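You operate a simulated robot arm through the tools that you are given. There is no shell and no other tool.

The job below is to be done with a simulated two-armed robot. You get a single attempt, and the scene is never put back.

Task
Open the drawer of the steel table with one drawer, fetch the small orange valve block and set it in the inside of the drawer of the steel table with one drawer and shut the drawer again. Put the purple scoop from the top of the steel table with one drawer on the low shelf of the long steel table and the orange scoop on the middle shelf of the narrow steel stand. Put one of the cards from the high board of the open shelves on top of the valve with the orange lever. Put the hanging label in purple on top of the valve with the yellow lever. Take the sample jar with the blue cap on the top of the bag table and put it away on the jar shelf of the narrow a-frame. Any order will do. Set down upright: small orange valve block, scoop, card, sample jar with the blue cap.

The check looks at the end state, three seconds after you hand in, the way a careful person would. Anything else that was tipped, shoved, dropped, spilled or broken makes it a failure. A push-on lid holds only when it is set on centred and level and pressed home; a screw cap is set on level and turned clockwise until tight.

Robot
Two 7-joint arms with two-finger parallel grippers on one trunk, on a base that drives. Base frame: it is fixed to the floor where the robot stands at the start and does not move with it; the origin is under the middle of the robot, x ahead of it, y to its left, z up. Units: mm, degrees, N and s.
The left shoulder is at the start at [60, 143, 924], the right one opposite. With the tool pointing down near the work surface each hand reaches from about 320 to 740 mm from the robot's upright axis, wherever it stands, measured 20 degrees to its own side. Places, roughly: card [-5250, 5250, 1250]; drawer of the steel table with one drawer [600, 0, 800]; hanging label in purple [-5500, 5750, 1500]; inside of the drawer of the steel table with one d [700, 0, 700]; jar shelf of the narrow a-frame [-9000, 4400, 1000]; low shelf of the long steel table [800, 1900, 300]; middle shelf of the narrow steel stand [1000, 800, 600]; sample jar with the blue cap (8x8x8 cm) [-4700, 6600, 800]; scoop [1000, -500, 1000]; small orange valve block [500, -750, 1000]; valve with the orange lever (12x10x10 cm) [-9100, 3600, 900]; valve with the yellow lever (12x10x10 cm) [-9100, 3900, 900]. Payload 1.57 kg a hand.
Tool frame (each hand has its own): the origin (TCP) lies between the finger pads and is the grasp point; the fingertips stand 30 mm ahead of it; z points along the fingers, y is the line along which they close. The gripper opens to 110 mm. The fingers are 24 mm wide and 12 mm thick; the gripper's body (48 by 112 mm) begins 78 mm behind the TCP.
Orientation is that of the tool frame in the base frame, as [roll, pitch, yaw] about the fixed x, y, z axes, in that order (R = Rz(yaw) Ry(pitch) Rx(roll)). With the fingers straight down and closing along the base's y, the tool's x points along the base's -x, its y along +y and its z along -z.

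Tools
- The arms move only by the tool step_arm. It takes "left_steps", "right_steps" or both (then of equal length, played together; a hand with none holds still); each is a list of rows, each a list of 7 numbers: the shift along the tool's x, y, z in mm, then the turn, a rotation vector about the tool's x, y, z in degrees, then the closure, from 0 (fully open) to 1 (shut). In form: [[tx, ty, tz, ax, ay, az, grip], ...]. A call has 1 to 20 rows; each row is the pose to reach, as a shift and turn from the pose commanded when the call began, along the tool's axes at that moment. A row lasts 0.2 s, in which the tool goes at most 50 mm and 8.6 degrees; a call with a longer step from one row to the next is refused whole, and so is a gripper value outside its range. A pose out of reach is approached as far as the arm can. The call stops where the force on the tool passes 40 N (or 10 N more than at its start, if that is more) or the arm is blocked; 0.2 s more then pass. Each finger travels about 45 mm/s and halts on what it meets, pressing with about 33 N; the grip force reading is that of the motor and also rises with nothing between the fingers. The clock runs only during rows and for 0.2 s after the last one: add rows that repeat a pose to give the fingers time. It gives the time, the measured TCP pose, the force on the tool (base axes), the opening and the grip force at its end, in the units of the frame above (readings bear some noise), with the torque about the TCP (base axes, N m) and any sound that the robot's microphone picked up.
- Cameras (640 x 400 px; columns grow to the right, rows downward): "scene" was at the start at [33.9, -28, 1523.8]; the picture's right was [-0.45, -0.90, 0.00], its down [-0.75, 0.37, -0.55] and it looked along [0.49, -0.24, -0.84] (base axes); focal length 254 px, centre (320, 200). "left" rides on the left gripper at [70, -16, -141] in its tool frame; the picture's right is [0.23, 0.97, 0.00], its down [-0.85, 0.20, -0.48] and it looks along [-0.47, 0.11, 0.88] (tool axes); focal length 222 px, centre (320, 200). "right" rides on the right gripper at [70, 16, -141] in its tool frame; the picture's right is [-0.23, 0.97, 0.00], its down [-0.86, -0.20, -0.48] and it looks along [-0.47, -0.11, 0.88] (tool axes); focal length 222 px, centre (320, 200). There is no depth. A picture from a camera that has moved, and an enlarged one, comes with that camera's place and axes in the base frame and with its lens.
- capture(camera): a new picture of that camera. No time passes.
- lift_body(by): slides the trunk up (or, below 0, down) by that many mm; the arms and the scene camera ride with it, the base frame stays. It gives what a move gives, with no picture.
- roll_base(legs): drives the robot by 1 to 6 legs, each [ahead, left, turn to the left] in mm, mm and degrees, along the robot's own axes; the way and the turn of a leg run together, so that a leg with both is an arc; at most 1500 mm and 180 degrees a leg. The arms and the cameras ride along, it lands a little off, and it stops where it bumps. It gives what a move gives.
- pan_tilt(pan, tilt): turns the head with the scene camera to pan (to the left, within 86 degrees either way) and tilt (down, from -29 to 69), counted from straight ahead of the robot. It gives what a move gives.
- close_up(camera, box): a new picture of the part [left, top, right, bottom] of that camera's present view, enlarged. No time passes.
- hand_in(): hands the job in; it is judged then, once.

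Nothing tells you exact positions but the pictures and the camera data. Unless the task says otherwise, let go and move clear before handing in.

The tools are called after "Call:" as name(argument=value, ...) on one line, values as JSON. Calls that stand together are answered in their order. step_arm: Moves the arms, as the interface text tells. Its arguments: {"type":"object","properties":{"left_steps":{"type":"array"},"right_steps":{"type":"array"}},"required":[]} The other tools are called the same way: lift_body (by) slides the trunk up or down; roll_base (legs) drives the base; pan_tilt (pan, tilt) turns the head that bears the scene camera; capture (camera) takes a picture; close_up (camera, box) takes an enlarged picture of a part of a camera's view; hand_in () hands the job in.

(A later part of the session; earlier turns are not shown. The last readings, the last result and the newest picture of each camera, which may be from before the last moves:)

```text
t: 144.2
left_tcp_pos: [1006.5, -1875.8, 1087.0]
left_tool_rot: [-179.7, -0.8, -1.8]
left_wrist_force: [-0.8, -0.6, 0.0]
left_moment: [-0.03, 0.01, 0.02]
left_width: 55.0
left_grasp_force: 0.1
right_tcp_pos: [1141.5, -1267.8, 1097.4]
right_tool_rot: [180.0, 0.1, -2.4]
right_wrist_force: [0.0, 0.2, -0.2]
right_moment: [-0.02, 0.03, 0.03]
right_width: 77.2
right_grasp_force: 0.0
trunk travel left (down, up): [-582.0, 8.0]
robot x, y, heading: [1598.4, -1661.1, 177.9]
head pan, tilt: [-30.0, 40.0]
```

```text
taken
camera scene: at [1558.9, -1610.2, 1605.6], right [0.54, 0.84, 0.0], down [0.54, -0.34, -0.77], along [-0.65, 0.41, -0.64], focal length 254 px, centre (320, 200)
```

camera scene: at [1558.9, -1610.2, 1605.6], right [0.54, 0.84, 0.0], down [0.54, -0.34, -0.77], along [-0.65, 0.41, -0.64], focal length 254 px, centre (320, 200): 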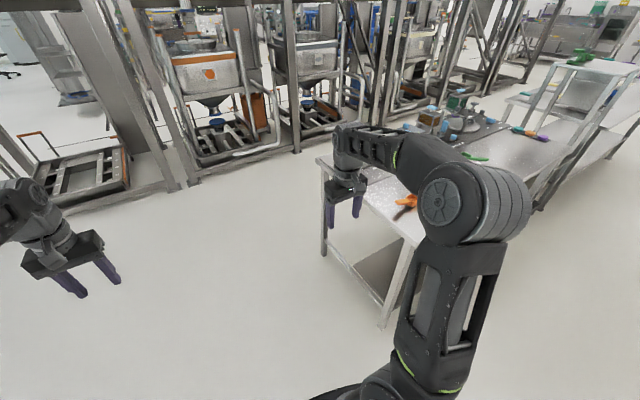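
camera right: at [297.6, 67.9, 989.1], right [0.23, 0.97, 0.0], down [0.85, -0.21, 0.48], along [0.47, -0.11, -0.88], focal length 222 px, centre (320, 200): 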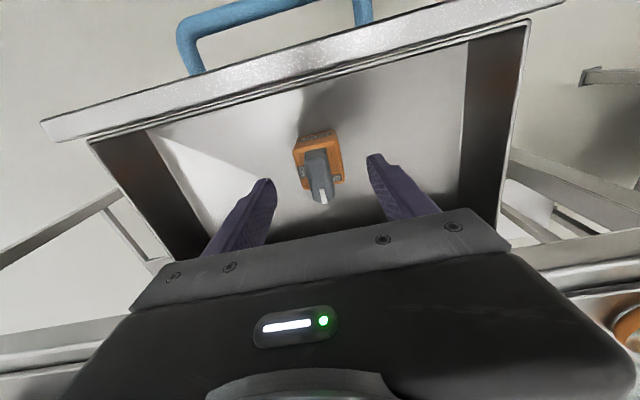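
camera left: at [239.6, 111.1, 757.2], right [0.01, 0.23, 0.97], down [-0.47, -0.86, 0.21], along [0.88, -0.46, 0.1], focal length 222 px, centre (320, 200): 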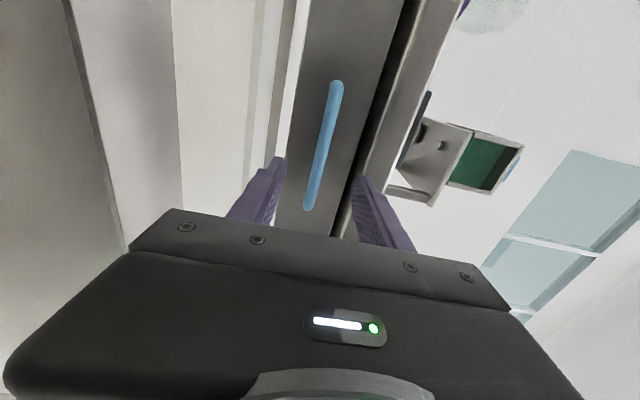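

I'll straighten the heading and strafe to be behind the scoops.

Call:
roll_base(legs=[[0, 0, 2.2], [0, -1015, 0]])

Call:
pan_tilt(pan=0, tilt=50)

Call:
capture(camera="scene")

Call:
capture(camera="right")

Call:
capture(camera="left")

```text
t: 149.8
left_tcp_pos: [1023.7, -878.6, 1088.4]
left_tool_rot: [-179.9, -0.7, -0.4]
left_wrist_force: [-0.9, -0.3, -0.1]
left_moment: [-0.04, 0.01, 0.02]
left_width: 55.0
left_grasp_force: 0.0
right_tcp_pos: [1142.6, -266.0, 1095.1]
right_tool_rot: [-180.0, 0.0, -1.0]
right_wrist_force: [0.8, 0.4, 0.0]
right_moment: [-0.04, -0.02, 0.03]
right_width: 76.9
right_grasp_force: 0.0
trunk travel left (down, up): [-582.0, 8.0]
robot x, y, heading: [1613.0, -648.7, 179.1]
head pan, tilt: [-30.0, 40.0]
```

```text
t: 150.8
left_tcp_pos: [1022.8, -877.9, 1087.3]
left_tool_rot: [-179.8, -0.6, -0.4]
left_wrist_force: [0.2, 0.4, -0.4]
left_moment: [0.01, 0.0, 0.01]
left_width: 54.8
left_grasp_force: 0.1
right_tcp_pos: [1142.0, -267.7, 1096.5]
right_tool_rot: [-180.0, 0.0, -1.0]
right_wrist_force: [-0.3, -0.2, 0.1]
right_moment: [0.01, 0.02, 0.0]
right_width: 77.2
right_grasp_force: 0.2
trunk travel left (down, up): [-582.0, 8.0]
robot x, y, heading: [1609.6, -647.2, 178.9]
head pan, tilt: [0.0, 50.0]
```

```text
taken
camera scene: at [1564.9, -642.0, 1591.4], right [0.02, 1.0, 0.0], down [0.77, -0.01, -0.64], along [-0.64, 0.01, -0.77], focal length 254 px, centre (320, 200)
```

scene: 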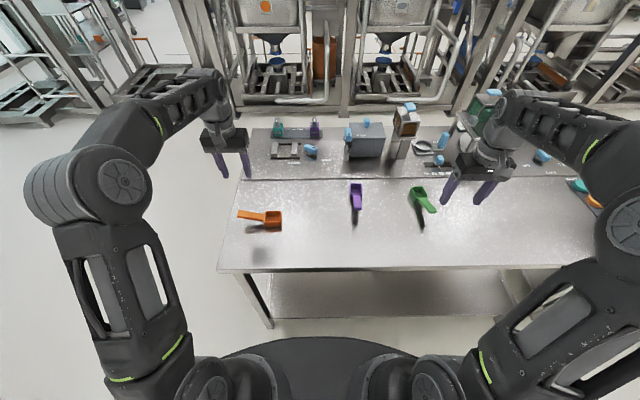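

```text
taken
camera right: at [1213.2, -284.0, 1237.9], right [-0.24, -0.97, 0.0], down [-0.85, 0.21, 0.48], along [-0.46, 0.12, -0.88], focal length 222 px, centre (320, 200)
```

right: 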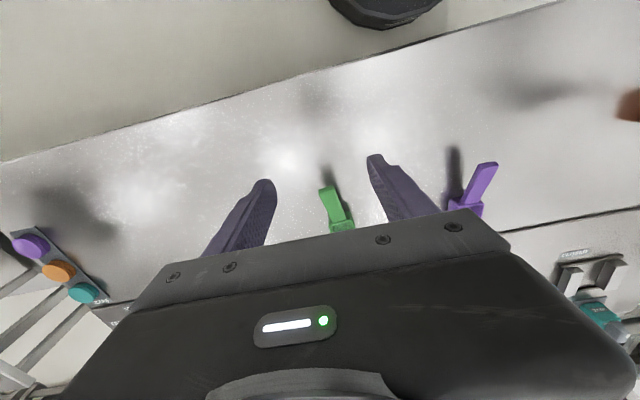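

```text
taken
camera left: at [1092.1, -863.0, 1228.4], right [0.22, -0.98, 0.0], down [-0.86, -0.2, 0.47], along [-0.46, -0.1, -0.88], focal length 222 px, centre (320, 200)
```

left: 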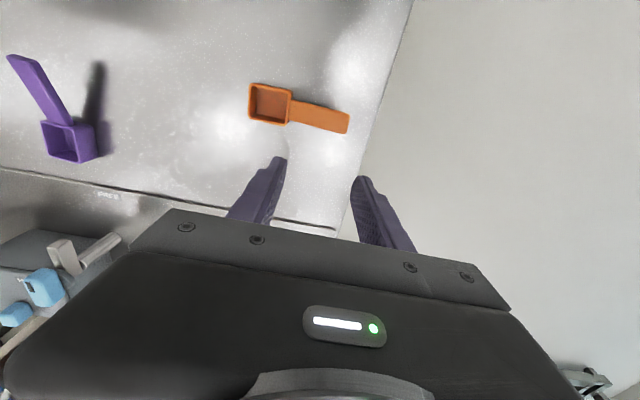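

All three scoops are in clear view. I'll zoom for precise positions.

Call:
close_up(camera="scene", box=[220, 160, 380, 260])

Call:
close_up(camera="left", box=[200, 60, 400, 185])

Call:
close_up(camera="left", box=[0, 40, 160, 180])

```text
4.00 times, centred on (300, 210) of scene
camera zoom: at [1564.9, -642.0, 1591.4], right [0.02, 1.0, 0.0], down [0.77, -0.01, -0.64], along [-0.64, 0.01, -0.77], focal length 1014 px, centre (400, 160)
```

zoom: 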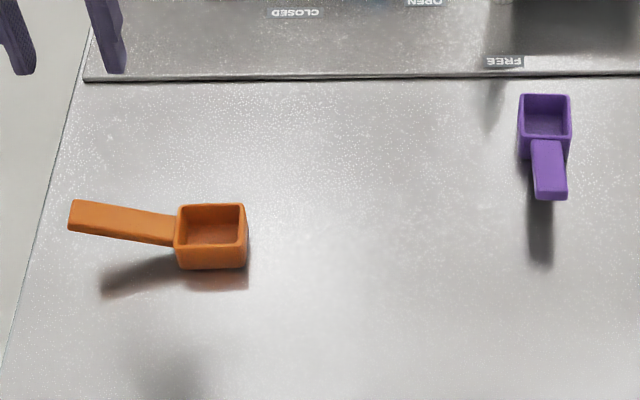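

```text
3.20 times, centred on (300, 122) of left
camera zoom: at [1092.1, -863.0, 1228.4], right [0.22, -0.98, 0.0], down [-0.86, -0.2, 0.47], along [-0.46, -0.1, -0.88], focal length 711 px, centre (384, 448)
```

zoom: 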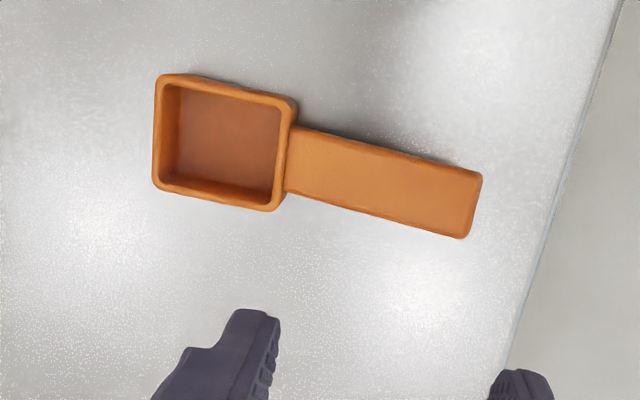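

```text
2.86 times, centred on (80, 110) of left
camera zoom: at [1092.1, -863.0, 1228.4], right [0.22, -0.98, 0.0], down [-0.86, -0.2, 0.47], along [-0.46, -0.1, -0.88], focal length 635 px, centre (1006, 457)
```

zoom: 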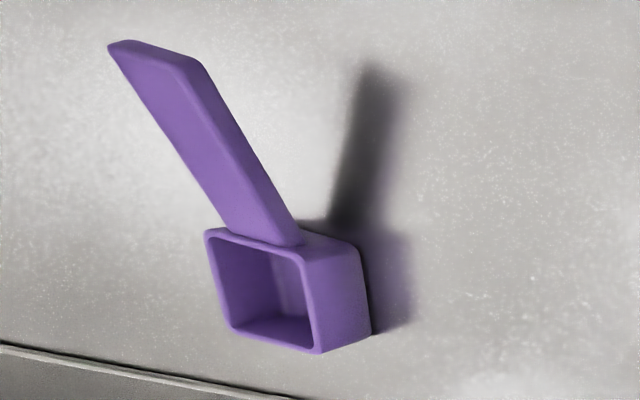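

Purple cup centre ≈(931, −494), 45 mm wide in y; orange cup ≈(1053, −795), 44 mm wide in x; rims at z≈900. I'll bring the right hand over the purple cup and the left hand, turned 90°, over the orange cup.

Call:
step_arm(left_steps=[[2.7, -7.5, 0, 0, 0, 8.2, 0.3], [5.5, -15, 0, 0, 0, 16.4, 0.3], [8.2, -22.4, 0, 0, 0, 24.5, 0.3], [10.9, -30, 0, 0, 0, 32.7, 0.3], [13.6, -37.3, 0, 0, 0, 40.9, 0.3], [16.4, -44.7, 0, 0, 0, 49.1, 0.3], [19, -52.2, 0, 0, 0, 57.3, 0.3], [21.8, -59.6, 0, 0, 0, 65.5, 0.3], [24.5, -67, 0, 0, 0, 73.6, 0.3], [27.3, -74.5, 0, 0, 0, 81.8, 0.3], [30, -82, 0, 0, 0, 90, 0.3], [30, -82, 0, 0, 0, 90, 0.3]], right_steps=[[-19.2, 20.6, 0, 0, 0, 0, 0.3], [-38.4, 41.3, 0, 0, 0, 0, 0.3], [-57.5, 61.9, 0, 0, 0, 0, 0.3], [-76.7, 82.5, 0, 0, 0, 0, 0.3], [-95.9, 103.2, 0, 0, 0, 0, 0.3], [-115, 123.8, 0, 0, 0, 0, 0.3], [-134, 144.5, 0, 0, 0, 0, 0.3], [-153, 165, 0, 0, 0, 0, 0.3], [-172.6, 185.7, 0, 0, 0, 0, 0.3], [-191.8, 206.4, 0, 0, 0, 0, 0.3], [-211, 227, 0, 0, 0, 0, 0.3], [-211, 227, 0, 0, 0, 0, 0.3]])

Call:
capture(camera="scene")

Call:
capture(camera="right")

Call:
capture(camera="left")

```text
t: 153.4
left_tcp_pos: [1055.0, -798.6, 1088.3]
left_tool_rot: [-179.3, 0.4, -90.6]
left_wrist_force: [1.1, -0.3, 0.4]
left_moment: [-0.02, 0.02, -0.02]
left_width: 77.2
left_grasp_force: 0.1
right_tcp_pos: [1005.8, -495.5, 1094.0]
right_tool_rot: [-179.9, -0.1, -1.0]
right_wrist_force: [-0.1, 0.1, -0.2]
right_moment: [0.05, 0.0, 0.0]
right_width: 76.9
right_grasp_force: 0.1
right hand out of reach, approached as far as the arm can: row 8, 9, 10, 11, 12
trunk travel left (down, up): [-582.0, 8.0]
robot x, y, heading: [1611.2, -647.5, 179.4]
head pan, tilt: [0.0, 50.0]
```

```text
taken
camera scene: at [1564.9, -643.5, 1591.4], right [0.02, 1.0, 0.0], down [0.77, -0.01, -0.64], along [-0.64, 0.01, -0.77], focal length 254 px, centre (320, 200)
```

scene: 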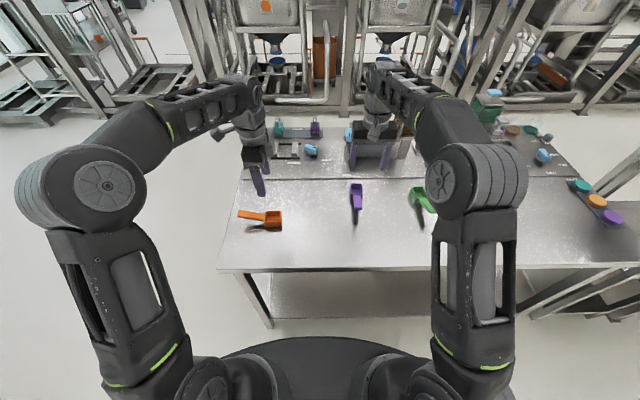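

```text
taken
camera right: at [1075.9, -512.2, 1235.3], right [-0.24, -0.97, 0.0], down [-0.85, 0.21, 0.48], along [-0.46, 0.12, -0.88], focal length 222 px, centre (320, 200)
```

right: 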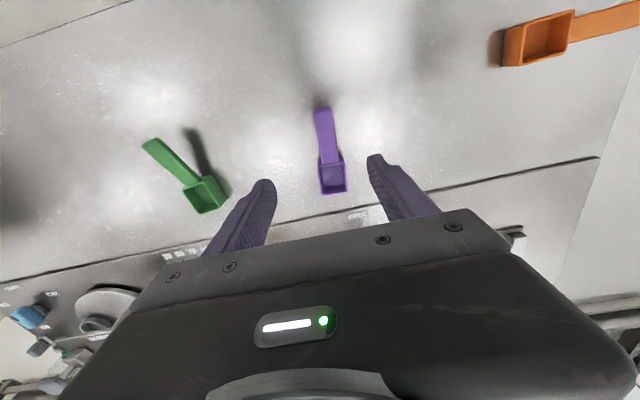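

```text
taken
camera left: at [1068.9, -868.1, 1227.9], right [-0.98, -0.22, -0.01], down [-0.2, 0.85, 0.48], along [-0.09, 0.47, -0.88], focal length 222 px, centre (320, 200)
```

left: 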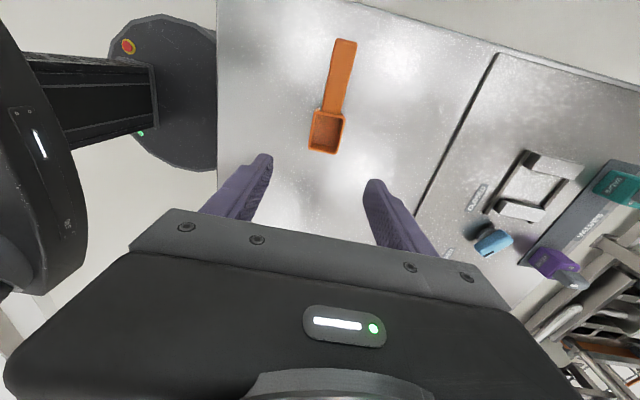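

Left hand is above the orange cup; the right needs to go lower to reach further. I'll lower the trunk 100 mm and extend the right hand to the purple cup.

Call:
lift_body(by=-100)

Call:
step_arm(right_steps=[[-20, 0, 0, 0, 0, 0, 0.3], [-40, 0, 0, 0, 0, 0, 0.3], [-60, 0, 0, 0, 0, 0, 0.3], [-75, 0, 0, 0, 0, 0, 0.3], [-75, 0, 0, 0, 0, 0, 0.3]])

Call:
capture(camera="right")

Call:
capture(camera="left")

```text
t: 154.7
left_tcp_pos: [1053.7, -795.8, 987.4]
left_tool_rot: [-179.3, 0.2, -90.5]
left_wrist_force: [-0.6, 0.2, 0.5]
left_moment: [-0.03, -0.01, -0.01]
left_width: 77.0
left_grasp_force: 0.1
right_tcp_pos: [1005.9, -493.8, 993.2]
right_tool_rot: [180.0, 0.0, -1.0]
right_wrist_force: [-0.9, -0.4, -0.4]
right_moment: [0.02, -0.02, 0.02]
right_width: 77.0
right_grasp_force: 0.1
trunk travel left (down, up): [-482.0, 108.0]
robot x, y, heading: [1612.2, -648.3, 179.1]
head pan, tilt: [0.0, 50.0]
```

```text
t: 155.9
left_tcp_pos: [1054.8, -796.1, 988.1]
left_tool_rot: [-179.2, 0.3, -90.5]
left_wrist_force: [0.3, 0.2, 0.9]
left_moment: [-0.02, 0.0, 0.02]
left_width: 77.0
left_grasp_force: 0.1
right_tcp_pos: [1005.3, -494.5, 993.5]
right_tool_rot: [180.0, 0.0, -1.0]
right_wrist_force: [0.0, 0.0, 0.0]
right_moment: [0.03, 0.03, -0.02]
right_width: 77.1
right_grasp_force: 0.1
right hand out of reach, approached as far as the arm can: row 1, 2, 3, 4, 5
trunk travel left (down, up): [-482.0, 108.0]
robot x, y, heading: [1609.0, -649.0, 179.3]
head pan, tilt: [0.0, 50.0]
```

```text
taken
camera right: at [1075.9, -510.9, 1135.1], right [-0.24, -0.97, 0.0], down [-0.85, 0.21, 0.48], along [-0.46, 0.12, -0.88], focal length 222 px, centre (320, 200)
```

right: 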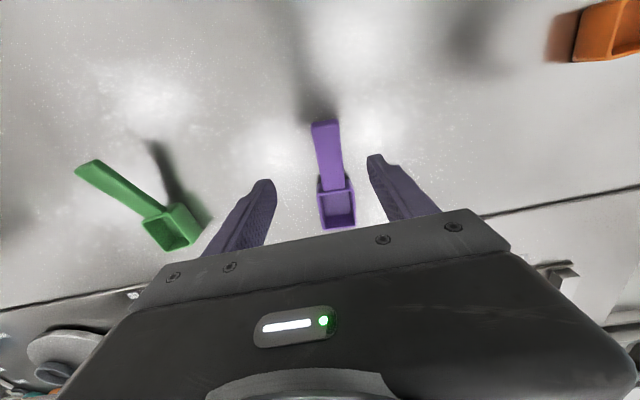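

```text
taken
camera left: at [1069.0, -867.1, 1128.1], right [-0.98, -0.22, -0.01], down [-0.2, 0.85, 0.48], along [-0.09, 0.47, -0.88], focal length 222 px, centre (320, 200)
```

left: 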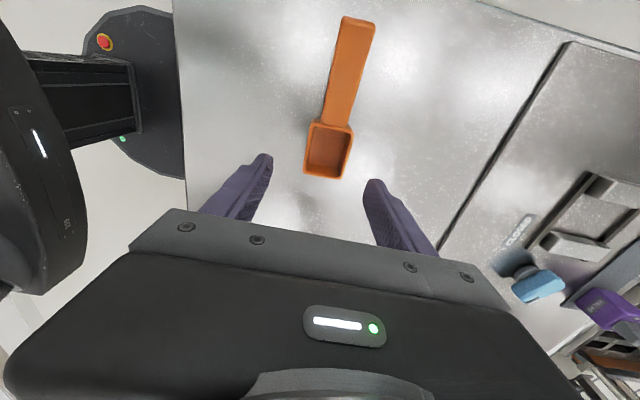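

The arm is limited by height relative to the trunk, so I'll raise the trunk again, roll 60 mm closer, and lower the hands with the arms instead.

Call:
lift_body(by=100)

Call:
roll_base(legs=[[60, 0, 0]])

Call:
step_arm(left_steps=[[0, -20, 20, 0, 0, 0, 0.3], [0, -40, 40, 0, 0, 0, 0.3], [0, -60, 60, 0, 0, 0, 0.3], [0, -60, 80, 0, 0, 0, 0.3], [0, -60, 100, 0, 0, 0, 0.3]], right_steps=[[0, 0, 30, 0, 0, 0, 0.3], [0, 0, 60, 0, 0, 0, 0.3], [0, 0, 90, 0, 0, 0, 0.3], [0, 0, 110, 0, 0, 0, 0.3], [-14, 0, 125, 0, 0, 0, 0.3]])

Call:
capture(camera="right")

Call:
capture(camera="left")

Call:
capture(camera="scene")

```text
t: 157.2
left_tcp_pos: [1053.4, -797.2, 1086.9]
left_tool_rot: [-179.2, 0.2, -90.5]
left_wrist_force: [0.5, 0.2, 0.3]
left_moment: [0.0, 0.04, -0.01]
left_width: 77.1
left_grasp_force: 0.1
right_tcp_pos: [1005.6, -494.5, 1093.4]
right_tool_rot: [180.0, 0.0, -1.0]
right_wrist_force: [0.2, -0.5, -0.2]
right_moment: [0.0, 0.01, -0.01]
right_width: 77.2
right_grasp_force: 0.0
trunk travel left (down, up): [-582.0, 8.0]
robot x, y, heading: [1611.8, -646.1, 179.1]
head pan, tilt: [0.0, 50.0]
```

```text
t: 158.2
left_tcp_pos: [993.0, -795.6, 1086.6]
left_tool_rot: [-179.2, 0.2, -90.5]
left_wrist_force: [-0.4, -0.6, -0.6]
left_moment: [-0.03, -0.02, -0.01]
left_width: 77.0
left_grasp_force: 0.0
right_tcp_pos: [943.4, -492.9, 1093.0]
right_tool_rot: [-180.0, -0.1, -1.0]
right_wrist_force: [-0.7, -0.2, -0.8]
right_moment: [0.03, -0.04, -0.02]
right_width: 76.9
right_grasp_force: 0.1
trunk travel left (down, up): [-582.0, 8.0]
robot x, y, heading: [1555.0, -646.2, 179.0]
head pan, tilt: [0.0, 50.0]
```

```text
t: 159.4
left_tcp_pos: [1054.4, -795.8, 987.5]
left_tool_rot: [-179.3, 0.2, -90.4]
left_wrist_force: [-0.6, 0.1, -1.4]
left_moment: [0.01, 0.02, 0.0]
left_width: 77.1
left_grasp_force: 0.1
right_tcp_pos: [930.9, -492.5, 968.4]
right_tool_rot: [-180.0, 0.0, -1.1]
right_wrist_force: [-1.1, -0.1, -0.1]
right_moment: [0.03, -0.01, 0.0]
right_width: 77.1
right_grasp_force: 0.0
trunk travel left (down, up): [-582.0, 8.0]
robot x, y, heading: [1552.2, -643.6, 179.1]
head pan, tilt: [0.0, 50.0]
```

```text
taken
camera right: at [1001.6, -509.6, 1109.9], right [-0.25, -0.97, 0.0], down [-0.85, 0.22, 0.48], along [-0.46, 0.12, -0.88], focal length 222 px, centre (320, 200)
```

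right: 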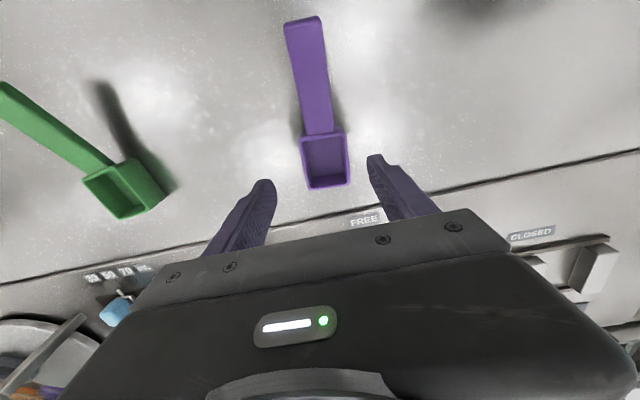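

```text
taken
camera left: at [1069.3, -866.0, 1127.8], right [-0.98, -0.22, -0.01], down [-0.2, 0.85, 0.48], along [-0.09, 0.47, -0.88], focal length 222 px, centre (320, 200)
```

left: 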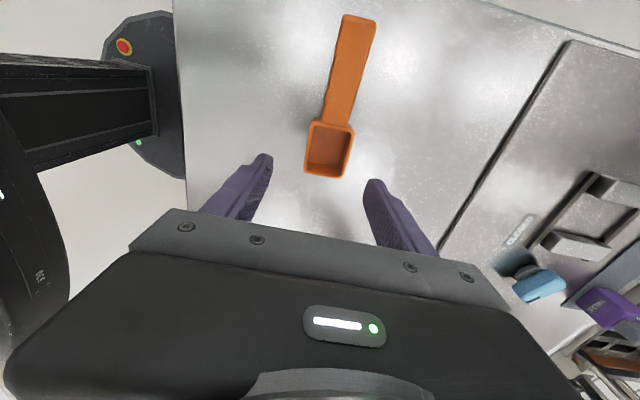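

```text
taken
camera scene: at [1504.0, -641.1, 1591.4], right [0.02, 1.0, 0.0], down [0.77, -0.01, -0.64], along [-0.64, 0.01, -0.77], focal length 254 px, centre (320, 200)
```

scene: 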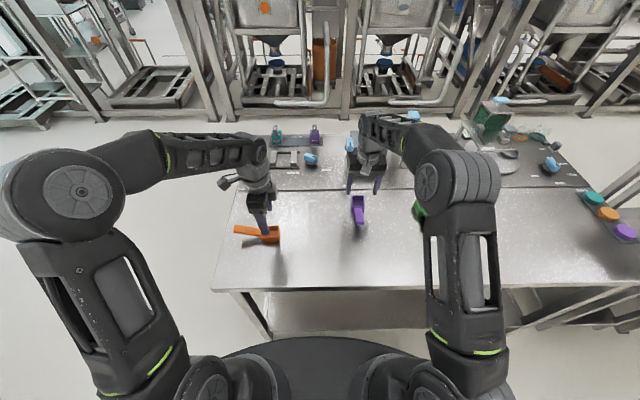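

I'll check the alignment with zoomed views before descending.

Call:
close_up(camera="left", box=[240, 80, 440, 205])

Call:
close_up(camera="right", box=[220, 80, 420, 205])

Call:
close_up(camera="scene", box=[220, 140, 400, 260])

```text
3.20 times, centred on (340, 142) of left
camera zoom: at [1069.3, -866.0, 1127.8], right [-0.98, -0.22, -0.01], down [-0.2, 0.85, 0.48], along [-0.09, 0.47, -0.88], focal length 711 px, centre (256, 384)
```

zoom: 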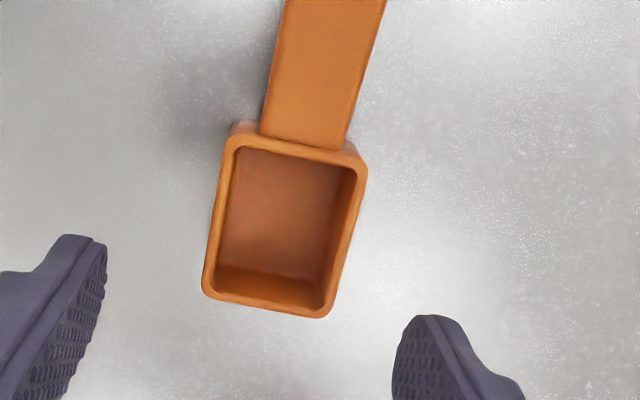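

```text
3.20 times, centred on (320, 142) of right
camera zoom: at [1001.6, -509.6, 1109.9], right [-0.25, -0.97, 0.0], down [-0.85, 0.22, 0.48], along [-0.46, 0.12, -0.88], focal length 711 px, centre (320, 384)
```

zoom: 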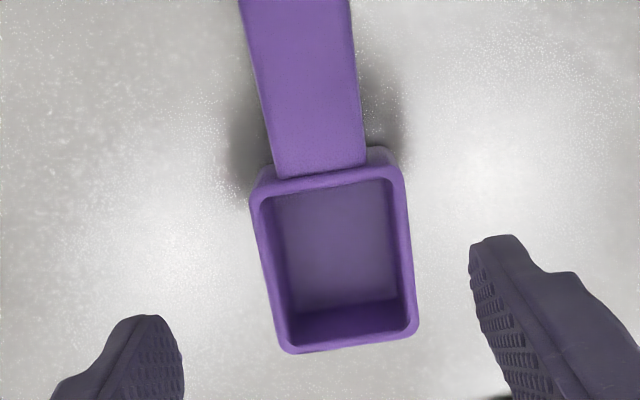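

```text
3.33 times, centred on (310, 200) of scene
camera zoom: at [1504.0, -641.1, 1591.4], right [0.02, 1.0, 0.0], down [0.77, -0.01, -0.64], along [-0.64, 0.01, -0.77], focal length 845 px, centre (353, 200)
```

zoom: 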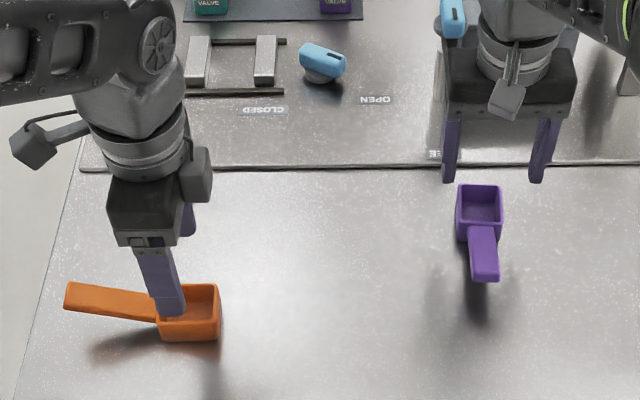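

Corrections are small: purple cup at y≈−496.5, orange cup at x≈1050. I'll descend both hands to just above the table.

Call:
step_arm(left_steps=[[1.5, 2.5, 20, 0, 0, 0, 0.3], [3, 4, 45, 0, 0, 0, 0.3], [3, 5, 65, 0, 0, 0, 0.3], [3, 5, 77, 0, 0, 0, 0.3], [3, 5, 83, 0, 0, 0, 0.3], [3, 5, 83, 0, 0, 0, 0.3]], right_steps=[[0, 2, 15, 0, 0, 0, 0.3], [0, 4, 30, 0, 0, 0, 0.3], [0, 4, 45, 0, 0, 0, 0.3], [0, 4, 57, 0, 0, 0, 0.3], [0, 4, 64, 0, 0, 0, 0.3], [0, 4, 64, 0, 0, 0, 0.3]])

Call:
capture(camera="right")

Call:
capture(camera="left")

Call:
close_up(camera="scene", box=[220, 140, 400, 260])

```text
t: 160.8
left_tcp_pos: [1051.5, -798.6, 906.7]
left_tool_rot: [-179.2, 0.1, -90.3]
left_wrist_force: [-0.3, 0.2, 0.5]
left_moment: [0.01, -0.04, 0.02]
left_width: 77.1
left_grasp_force: 0.0
right_tcp_pos: [931.0, -496.2, 905.3]
right_tool_rot: [180.0, 0.0, -1.0]
right_wrist_force: [0.3, 0.3, 0.7]
right_moment: [-0.02, 0.0, 0.03]
right_width: 77.0
right_grasp_force: 0.1
trunk travel left (down, up): [-582.0, 8.0]
robot x, y, heading: [1551.5, -644.9, 178.9]
head pan, tilt: [0.0, 50.0]
```

```text
taken
camera right: at [1001.8, -513.2, 1046.1], right [-0.24, -0.97, 0.0], down [-0.85, 0.21, 0.48], along [-0.46, 0.12, -0.88], focal length 222 px, centre (320, 200)
```

right: 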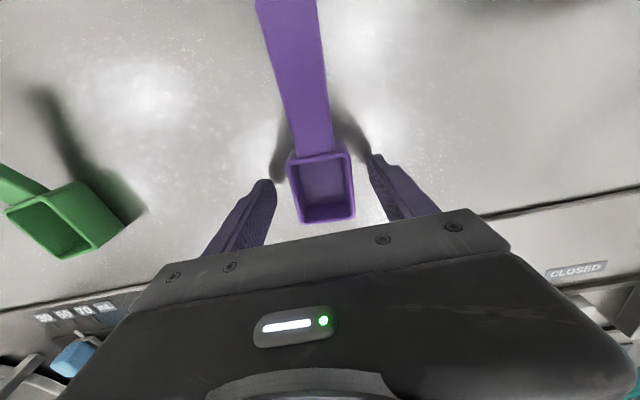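

```text
taken
camera left: at [1066.3, -868.7, 1045.9], right [-0.98, -0.22, -0.01], down [-0.2, 0.85, 0.48], along [-0.09, 0.47, -0.88], focal length 222 px, centre (320, 200)
```

left: 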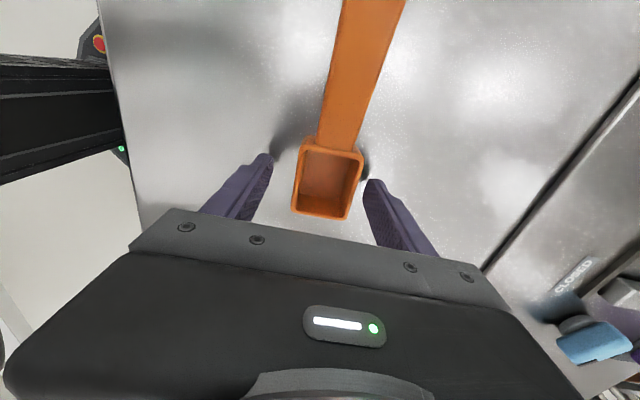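

```text
3.33 times, centred on (310, 200) of scene
camera zoom: at [1505.1, -641.1, 1591.4], right [0.02, 1.0, 0.0], down [0.77, -0.01, -0.64], along [-0.64, 0.01, -0.77], focal length 845 px, centre (353, 200)
```

zoom: 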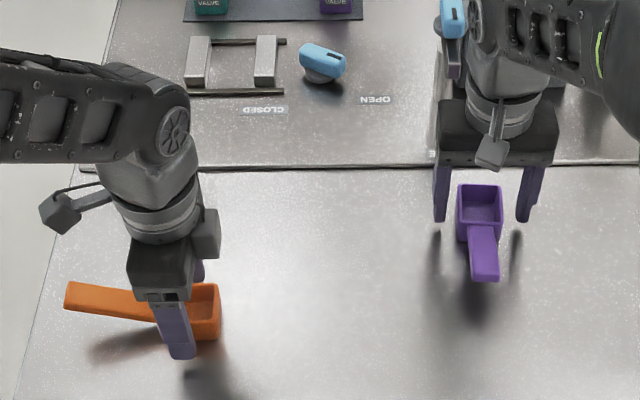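

Both cups sit between open fingers. I'll lower 3 mm more and close gently on both.

Call:
step_arm(left_steps=[[0, 2, 3, 0, 0, 0, 0.3], [0, 2, 3, 0, 0, 0, 0.45], [0, 2, 3, 0, 0, 0, 0.6], [0, 2, 3, 0, 0, 0, 0.75], [0, 2, 3, 0, 0, 0, 0.75], [0, 2, 3, 0, 0, 0, 0.75], [0, 2, 3, 0, 0, 0, 0.75]], right_steps=[[0, 0, 3, 0, 0, 0, 0.3], [0, 0, 3, 0, 0, 0, 0.45], [0, 0, 3, 0, 0, 0, 0.6], [0, 0, 3, 0, 0, 0, 0.75], [0, 0, 3, 0, 0, 0, 0.75], [0, 0, 3, 0, 0, 0, 0.75], [0, 0, 3, 0, 0, 0, 0.75]])

Call:
capture(camera="right")

Call:
capture(camera="left")

```text
t: 162.4
left_tcp_pos: [1049.5, -797.8, 903.5]
left_tool_rot: [-179.3, 0.2, -90.4]
left_wrist_force: [0.5, 0.4, -0.2]
left_moment: [0.03, 0.0, 0.0]
left_width: 47.1
left_grasp_force: 33.1
right_tcp_pos: [931.1, -497.0, 902.4]
right_tool_rot: [179.9, 0.0, -1.0]
right_wrist_force: [-0.3, 0.3, 1.7]
right_moment: [-0.01, 0.04, 0.03]
right_width: 46.9
right_grasp_force: 33.0
trunk travel left (down, up): [-582.0, 8.0]
robot x, y, heading: [1551.2, -646.6, 179.1]
head pan, tilt: [0.0, 50.0]
```

```text
taken
camera right: at [1001.6, -513.3, 1043.3], right [-0.24, -0.97, 0.0], down [-0.85, 0.21, 0.48], along [-0.46, 0.12, -0.88], focal length 222 px, centre (320, 200)
```

right: 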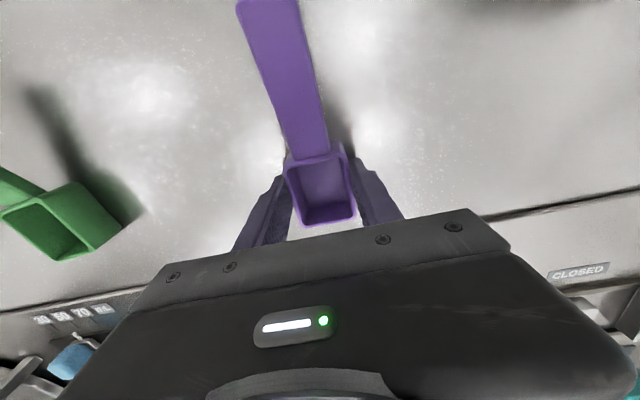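

```text
taken
camera left: at [1064.5, -868.6, 1042.9], right [-0.98, -0.22, -0.01], down [-0.2, 0.85, 0.48], along [-0.09, 0.47, -0.88], focal length 222 px, centre (320, 200)
```

left: 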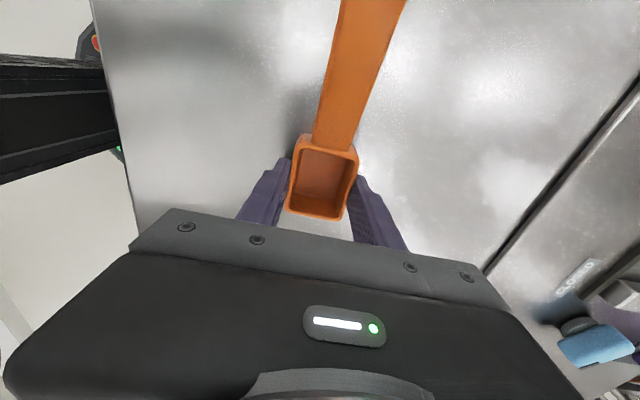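

Both cups are gripped at 47 mm. I'll lift both straight up.

Call:
step_arm(left_steps=[[0, 0, -10, 0, 0, 0, 0.75], [0, 0, -30, 0, 0, 0, 0.75], [0, 0, -60, 0, 0, 0, 0.75], [0, 0, -90, 0, 0, 0, 0.75], [0, 0, -120, 0, 0, 0, 0.75], [0, 0, -150, 0, 0, 0, 0.75]], right_steps=[[0, 0, -10, 0, 0, 0, 0.75], [0, 0, -30, 0, 0, 0, 0.75], [0, 0, -60, 0, 0, 0, 0.75], [0, 0, -90, 0, 0, 0, 0.75], [0, 0, -120, 0, 0, 0, 0.75], [0, 0, -150, 0, 0, 0, 0.75]])

Call:
capture(camera="scene")

Call:
capture(camera="right")

Call:
capture(camera="left")

```text
t: 163.8
left_tcp_pos: [1046.8, -799.1, 1052.5]
left_tool_rot: [-179.2, 0.2, -90.3]
left_wrist_force: [-0.5, -0.6, -0.4]
left_moment: [-0.01, 0.02, 0.03]
left_width: 47.2
left_grasp_force: 33.1
right_tcp_pos: [930.9, -496.9, 1051.4]
right_tool_rot: [-179.9, 0.0, -1.1]
right_wrist_force: [-0.2, -0.3, -0.2]
right_moment: [0.0, 0.02, 0.02]
right_width: 46.8
right_grasp_force: 32.9
trunk travel left (down, up): [-582.0, 8.0]
robot x, y, heading: [1553.9, -646.6, 179.1]
head pan, tilt: [0.0, 50.0]
```

```text
taken
camera scene: at [1505.5, -641.1, 1591.3], right [0.02, 1.0, 0.0], down [0.77, -0.01, -0.64], along [-0.64, 0.01, -0.77], focal length 254 px, centre (320, 200)
```

scene: 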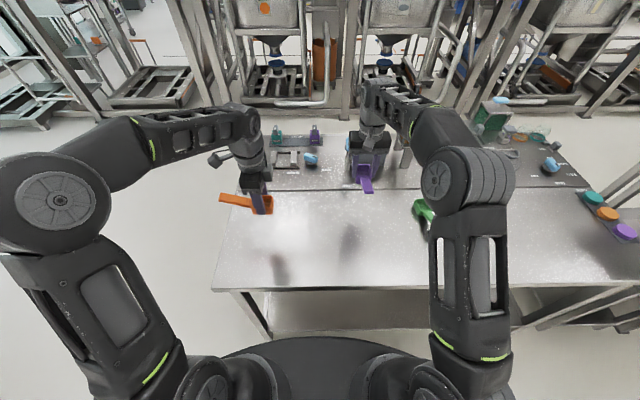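

```text
taken
camera right: at [1002.1, -514.2, 1193.3], right [-0.24, -0.97, 0.0], down [-0.85, 0.21, 0.48], along [-0.46, 0.12, -0.88], focal length 222 px, centre (320, 200)
```

right: 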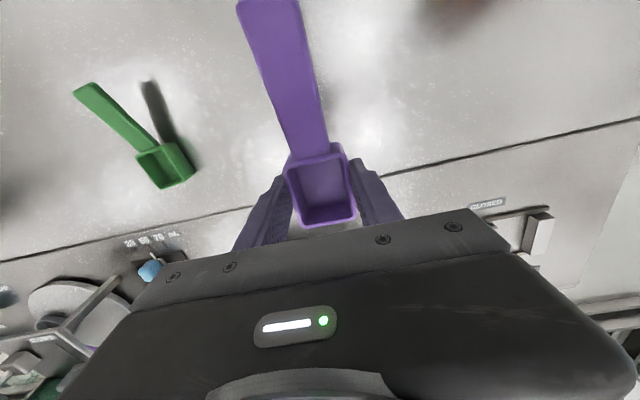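

```text
taken
camera left: at [1061.6, -869.4, 1192.7], right [-0.98, -0.22, -0.01], down [-0.2, 0.85, 0.48], along [-0.09, 0.47, -0.88], focal length 222 px, centre (320, 200)
```

left: 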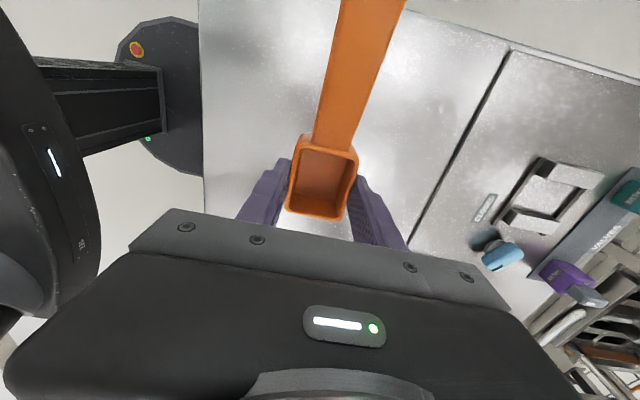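

Both scoops are held level. I'll back away from the table and strafe towards the narrow stand, staying behind the tables.

Call:
roll_base(legs=[[-480, 0, 0.9], [0, -1400, 0]])

Call:
pan_tilt(pan=-10, tilt=35)

Call:
capture(camera="scene")

```text
t: 173.2
left_tcp_pos: [1534.5, 588.9, 1052.7]
left_tool_rot: [-179.4, 0.3, -89.9]
left_wrist_force: [0.6, 0.9, -0.4]
left_moment: [-0.01, 0.01, -0.01]
left_width: 47.3
left_grasp_force: 32.7
right_tcp_pos: [1417.0, 888.6, 1050.9]
right_tool_rot: [179.9, 0.0, -0.5]
right_wrist_force: [1.0, -0.4, -1.5]
right_moment: [-0.03, 0.02, -0.02]
right_width: 46.8
right_grasp_force: 33.6
trunk travel left (down, up): [-582.0, 8.0]
robot x, y, heading: [2039.1, 744.7, 179.7]
head pan, tilt: [0.0, 50.0]
```

```text
t: 174.0
left_tcp_pos: [1535.6, 587.6, 1052.8]
left_tool_rot: [-179.4, 0.3, -89.9]
left_wrist_force: [-0.9, -0.4, -1.0]
left_moment: [0.01, -0.01, -0.01]
left_width: 47.0
left_grasp_force: 33.4
right_tcp_pos: [1417.1, 888.5, 1051.4]
right_tool_rot: [-180.0, 0.1, -0.6]
right_wrist_force: [0.1, -0.9, 0.0]
right_moment: [-0.03, 0.01, 0.0]
right_width: 47.3
right_grasp_force: 32.8
trunk travel left (down, up): [-582.0, 8.0]
robot x, y, heading: [2038.9, 747.9, 179.7]
head pan, tilt: [-10.0, 35.0]
```

```text
taken
camera scene: at [1983.6, 766.1, 1613.0], right [0.18, 0.98, 0.0], down [0.56, -0.1, -0.82], along [-0.81, 0.15, -0.57], focal length 254 px, centre (320, 200)
```

scene: 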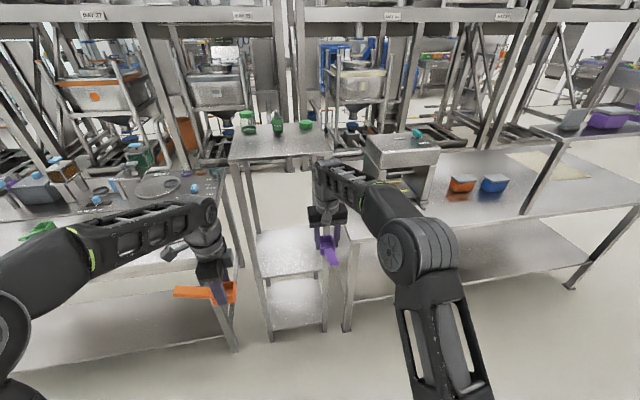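

The stand and the long table with its low shelf are clearly visible from behind. I'll zoom in to measure the middle shelf.

Call:
close_up(camera="scene", box=[210, 110, 370, 350])

Call:
close_up(camera="scene", box=[320, 140, 640, 340])

```text
1.67 times, centred on (290, 230) of scene
camera zoom: at [1983.6, 766.1, 1613.0], right [0.18, 0.98, 0.0], down [0.56, -0.1, -0.82], along [-0.81, 0.15, -0.57], focal length 422 px, centre (370, 150)
```

zoom: 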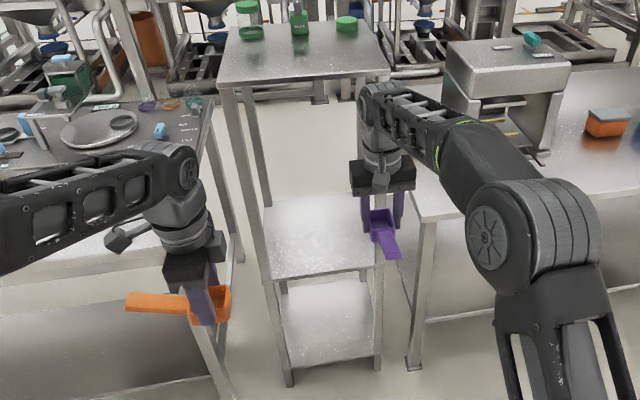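

```text
2.00 times, centred on (480, 240) of scene
camera zoom: at [1983.6, 766.1, 1613.0], right [0.18, 0.98, 0.0], down [0.56, -0.1, -0.82], along [-0.81, 0.15, -0.57], focal length 507 px, centre (0, 120)
```

zoom: 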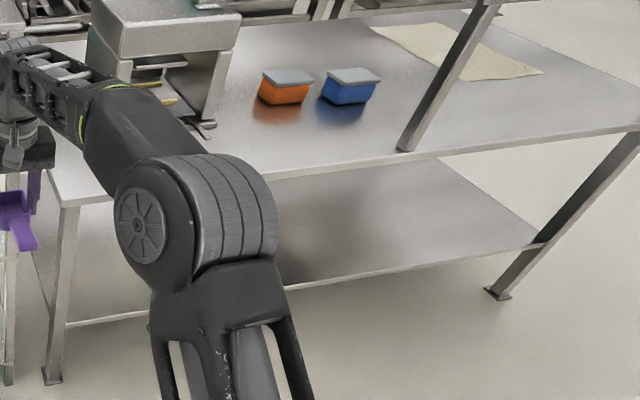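

Stand's back edge is x≈1158, y 607–948, middle shelf top z≈603; long table's back edge x≈1175, y 1080–2790. I'll pull the right hand (purple) in close so it stays clear while the left hand places the orange scoop.

Call:
step_arm(right_steps=[[33, -15, 0, 0, 0, 0, 0.75], [66, -30, 0, 0, 0, 0, 0.75], [99, -45, 0, 0, 0, 0, 0.75], [131, -60, 0, 0, 0, 0, 0.75], [164, -75, 0, 0, 0, 0, 0.75], [197, -90, 0, 0, 0, 0, 0.75], [230, -105, 0, 0, 0, 0, 0.75], [262, -119, 0, 0, 0, 0, 0.75], [262, -119, 0, 0, 0, 0, 0.75]])

Call:
roll_base(legs=[[0, -215, 0], [160, 0, 0]])

Call:
pan_tilt(pan=20, tilt=45)

Call:
capture(camera="scene")

```text
t: 176.0
left_tcp_pos: [1535.7, 587.7, 1052.7]
left_tool_rot: [-179.3, 0.2, -90.0]
left_wrist_force: [-0.3, -0.6, -1.0]
left_moment: [-0.01, -0.01, -0.02]
left_width: 47.2
left_grasp_force: 32.7
right_tcp_pos: [1681.2, 1005.5, 1051.0]
right_tool_rot: [179.9, 0.0, -0.6]
right_wrist_force: [-0.2, 0.4, -0.3]
right_moment: [0.05, 0.02, 0.01]
right_width: 46.9
right_grasp_force: 32.9
trunk travel left (down, up): [-582.0, 8.0]
robot x, y, heading: [2043.6, 744.9, 179.4]
head pan, tilt: [-10.0, 35.0]
```

```text
t: 178.7
left_tcp_pos: [1376.7, 807.6, 1051.8]
left_tool_rot: [-179.3, 0.2, -90.0]
left_wrist_force: [-1.0, 0.2, -0.7]
left_moment: [0.03, -0.02, 0.0]
left_width: 46.8
left_grasp_force: 32.6
right_tcp_pos: [1522.6, 1222.7, 1050.5]
right_tool_rot: [180.0, -0.1, -0.6]
right_wrist_force: [-0.6, 0.1, -0.9]
right_moment: [0.02, -0.03, -0.03]
right_width: 47.1
right_grasp_force: 33.1
trunk travel left (down, up): [-582.0, 8.0]
robot x, y, heading: [1879.3, 962.4, 179.6]
head pan, tilt: [-10.0, 35.0]
```

```text
t: 179.7
left_tcp_pos: [1377.9, 806.4, 1051.8]
left_tool_rot: [-179.4, 0.2, -90.0]
left_wrist_force: [0.7, 0.4, 0.0]
left_moment: [0.0, 0.04, 0.02]
left_width: 47.0
left_grasp_force: 33.3
right_tcp_pos: [1523.9, 1222.0, 1051.9]
right_tool_rot: [179.9, 0.1, -0.6]
right_wrist_force: [0.1, 0.9, -0.8]
right_moment: [0.01, 0.0, 0.0]
right_width: 47.2
right_grasp_force: 33.1
trunk travel left (down, up): [-582.0, 8.0]
robot x, y, heading: [1880.2, 963.0, 179.6]
head pan, tilt: [20.0, 45.0]
```

```text
taken
camera scene: at [1834.9, 939.2, 1598.3], right [-0.33, 0.94, 0.0], down [0.67, 0.23, -0.71], along [-0.67, -0.23, -0.71], focal length 254 px, centre (320, 200)
```

scene: 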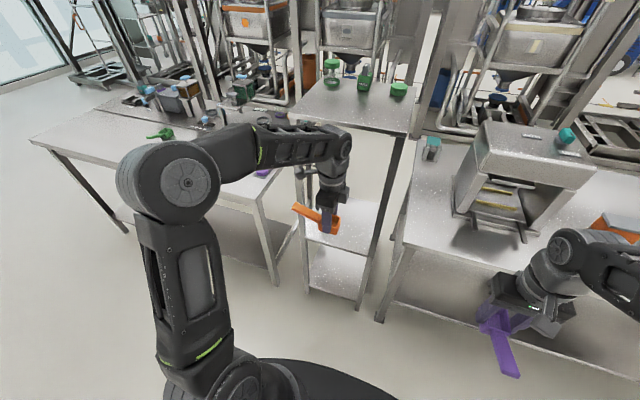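

The left hand is lined up with the stand's opening. I'll lower the trunk 330 mm so the scoop is just above middle-shelf height, outside the stand.

Call:
lift_body(by=-330)

Call:
capture(camera="scene")

Call:
capture(camera="left")

```text
t: 182.9
left_tcp_pos: [1376.1, 806.7, 722.6]
left_tool_rot: [-179.3, 0.2, -90.1]
left_wrist_force: [0.1, 0.5, 0.3]
left_moment: [0.0, 0.03, -0.01]
left_width: 47.0
left_grasp_force: 33.1
right_tcp_pos: [1523.7, 1223.0, 721.3]
right_tool_rot: [179.9, 0.0, -0.6]
right_wrist_force: [-0.4, -0.3, -1.1]
right_moment: [-0.02, -0.01, 0.01]
right_width: 47.2
right_grasp_force: 33.6
trunk travel left (down, up): [-252.0, 338.0]
robot x, y, heading: [1882.6, 965.9, 179.5]
head pan, tilt: [20.0, 45.0]
```

```text
taken
camera scene: at [1835.1, 939.2, 1268.3], right [-0.33, 0.94, 0.0], down [0.67, 0.23, -0.71], along [-0.67, -0.23, -0.71], focal length 254 px, centre (320, 200)
```

scene: 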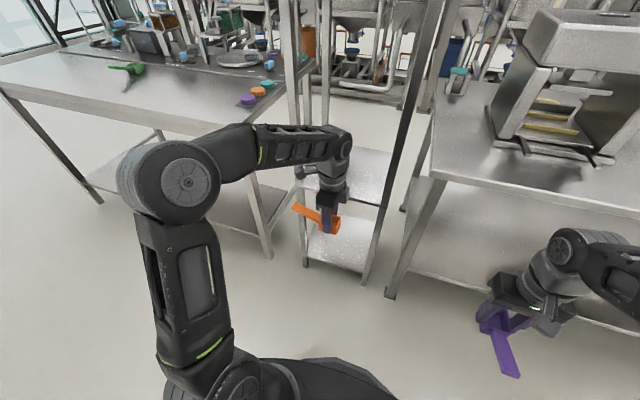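

```text
taken
camera left: at [1392.6, 735.5, 862.4], right [-0.97, -0.23, -0.01], down [-0.21, 0.85, 0.48], along [-0.1, 0.47, -0.88], focal length 222 px, centre (320, 200)
```

left: 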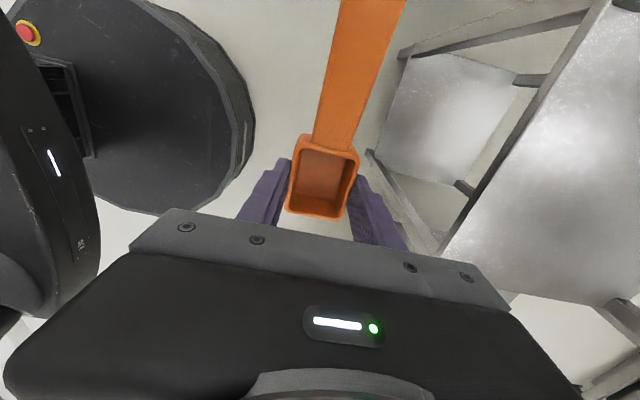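

The forearm will clear the stand's leg if I place the scoop near the back edge with the arm nearly straight. I'll roll 97 mm forward and extend the left hand inwards at z≈722.

Call:
roll_base(legs=[[97, 0, 0]])

Call:
step_arm(left_steps=[[-3, 30, 0, 0, 0, 0, 0.75], [-6, 60, 0, 0, 0, 0, 0.75], [-9, 90, 0, 0, 0, 0, 0.75], [-10, 110, 0, 0, 0, 0, 0.75], [-10, 110, 0, 0, 0, 0, 0.75]])

Call:
capture(camera="scene")

Call:
capture(camera="left")

```text
t: 184.0
left_tcp_pos: [1281.6, 807.8, 722.7]
left_tool_rot: [-179.2, 0.2, -90.0]
left_wrist_force: [0.0, 0.1, -0.8]
left_moment: [0.03, 0.02, 0.01]
left_width: 47.0
left_grasp_force: 33.2
right_tcp_pos: [1426.4, 1223.5, 721.2]
right_tool_rot: [-180.0, 0.0, -0.5]
right_wrist_force: [-0.8, -0.1, 0.3]
right_moment: [0.01, 0.0, 0.01]
right_width: 46.9
right_grasp_force: 33.3
trunk travel left (down, up): [-252.0, 338.0]
robot x, y, heading: [1783.6, 966.1, 179.6]
head pan, tilt: [20.0, 45.0]
```

```text
t: 185.2
left_tcp_pos: [1171.0, 816.7, 721.2]
left_tool_rot: [-179.2, 0.3, -90.0]
left_wrist_force: [-1.0, 0.0, -0.9]
left_moment: [0.0, -0.02, -0.02]
left_width: 47.2
left_grasp_force: 32.8
right_tcp_pos: [1426.5, 1224.3, 721.3]
right_tool_rot: [180.0, 0.0, -0.6]
right_wrist_force: [0.4, -0.4, -0.4]
right_moment: [0.01, 0.0, 0.0]
right_width: 47.1
right_grasp_force: 32.8
trunk travel left (down, up): [-252.0, 338.0]
robot x, y, heading: [1785.3, 964.0, 179.4]
head pan, tilt: [20.0, 45.0]
```

```text
taken
camera scene: at [1737.6, 940.3, 1268.3], right [-0.33, 0.94, 0.0], down [0.67, 0.23, -0.71], along [-0.67, -0.23, -0.71], focal length 254 px, centre (320, 200)
```

scene: 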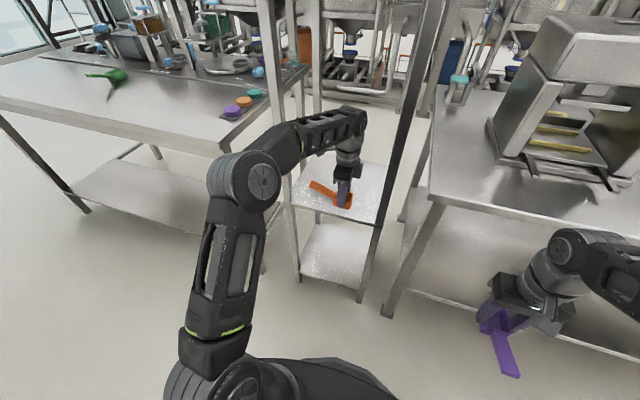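

```text
taken
camera left: at [1185.4, 747.1, 861.0], right [-0.97, -0.23, -0.01], down [-0.21, 0.85, 0.48], along [-0.1, 0.47, -0.88], focal length 222 px, centre (320, 200)
```

left: 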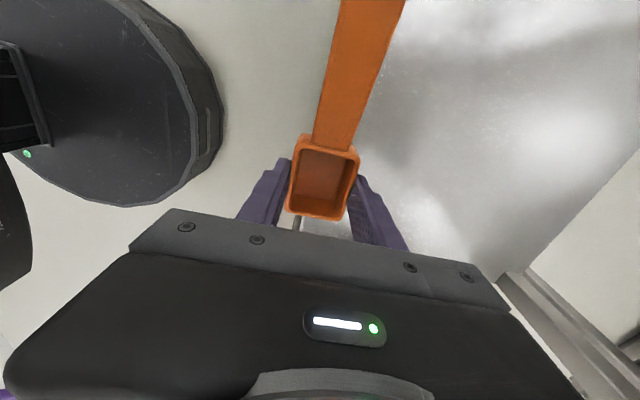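

The forearm is behind the stand's leg plane and will pass with about 70 mm to spare. I'll extend another 80 mm.

Call:
step_arm(left_steps=[[0, 25, 0, 0, 0, 0, 0.75], [0, 50, 0, 0, 0, 0, 0.75], [0, 75, 0, 0, 0, 0, 0.75], [0, 85, 0, 0, 0, 0, 0.75], [0, 85, 0, 0, 0, 0, 0.75]])

Call:
capture(camera="scene")

Call:
capture(camera="left")

```text
t: 186.4
left_tcp_pos: [1136.7, 838.1, 710.4]
left_tool_rot: [-179.2, 0.2, -90.1]
left_wrist_force: [0.3, -0.4, -0.4]
left_moment: [-0.03, -0.03, -0.03]
left_width: 47.1
left_grasp_force: 33.7
left hand out of reach, approached as far as the arm can: row 2, 3, 4, 5
right_tcp_pos: [1426.1, 1225.2, 720.6]
right_tool_rot: [180.0, 0.0, -0.6]
right_wrist_force: [-1.0, 0.2, -0.3]
right_moment: [-0.06, 0.0, 0.03]
right_width: 46.7
right_grasp_force: 32.7
trunk travel left (down, up): [-252.0, 338.0]
robot x, y, heading: [1785.7, 964.8, 179.5]
head pan, tilt: [20.0, 45.0]
```

```text
taken
camera scene: at [1736.8, 941.8, 1268.3], right [-0.33, 0.94, 0.0], down [0.67, 0.23, -0.71], along [-0.67, -0.24, -0.71], focal length 254 px, centre (320, 200)
```

scene: 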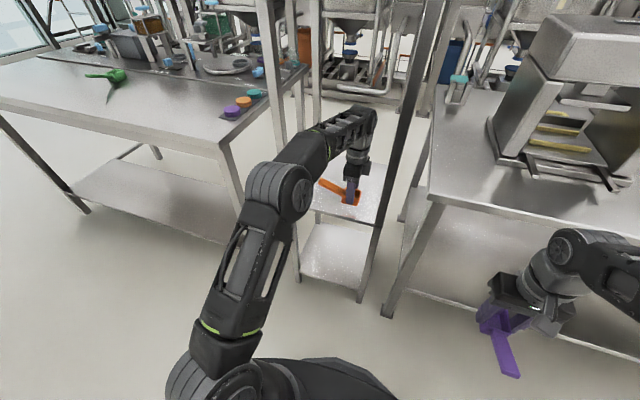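

```text
taken
camera left: at [1152.9, 768.0, 851.3], right [-0.97, -0.23, -0.01], down [-0.21, 0.85, 0.48], along [-0.1, 0.47, -0.88], focal length 222 px, centre (320, 200)
```

left: 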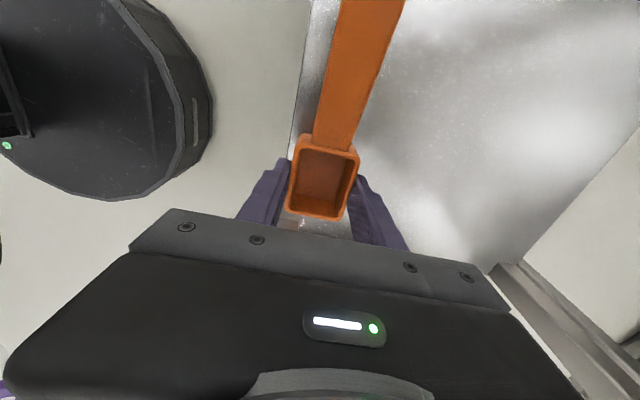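

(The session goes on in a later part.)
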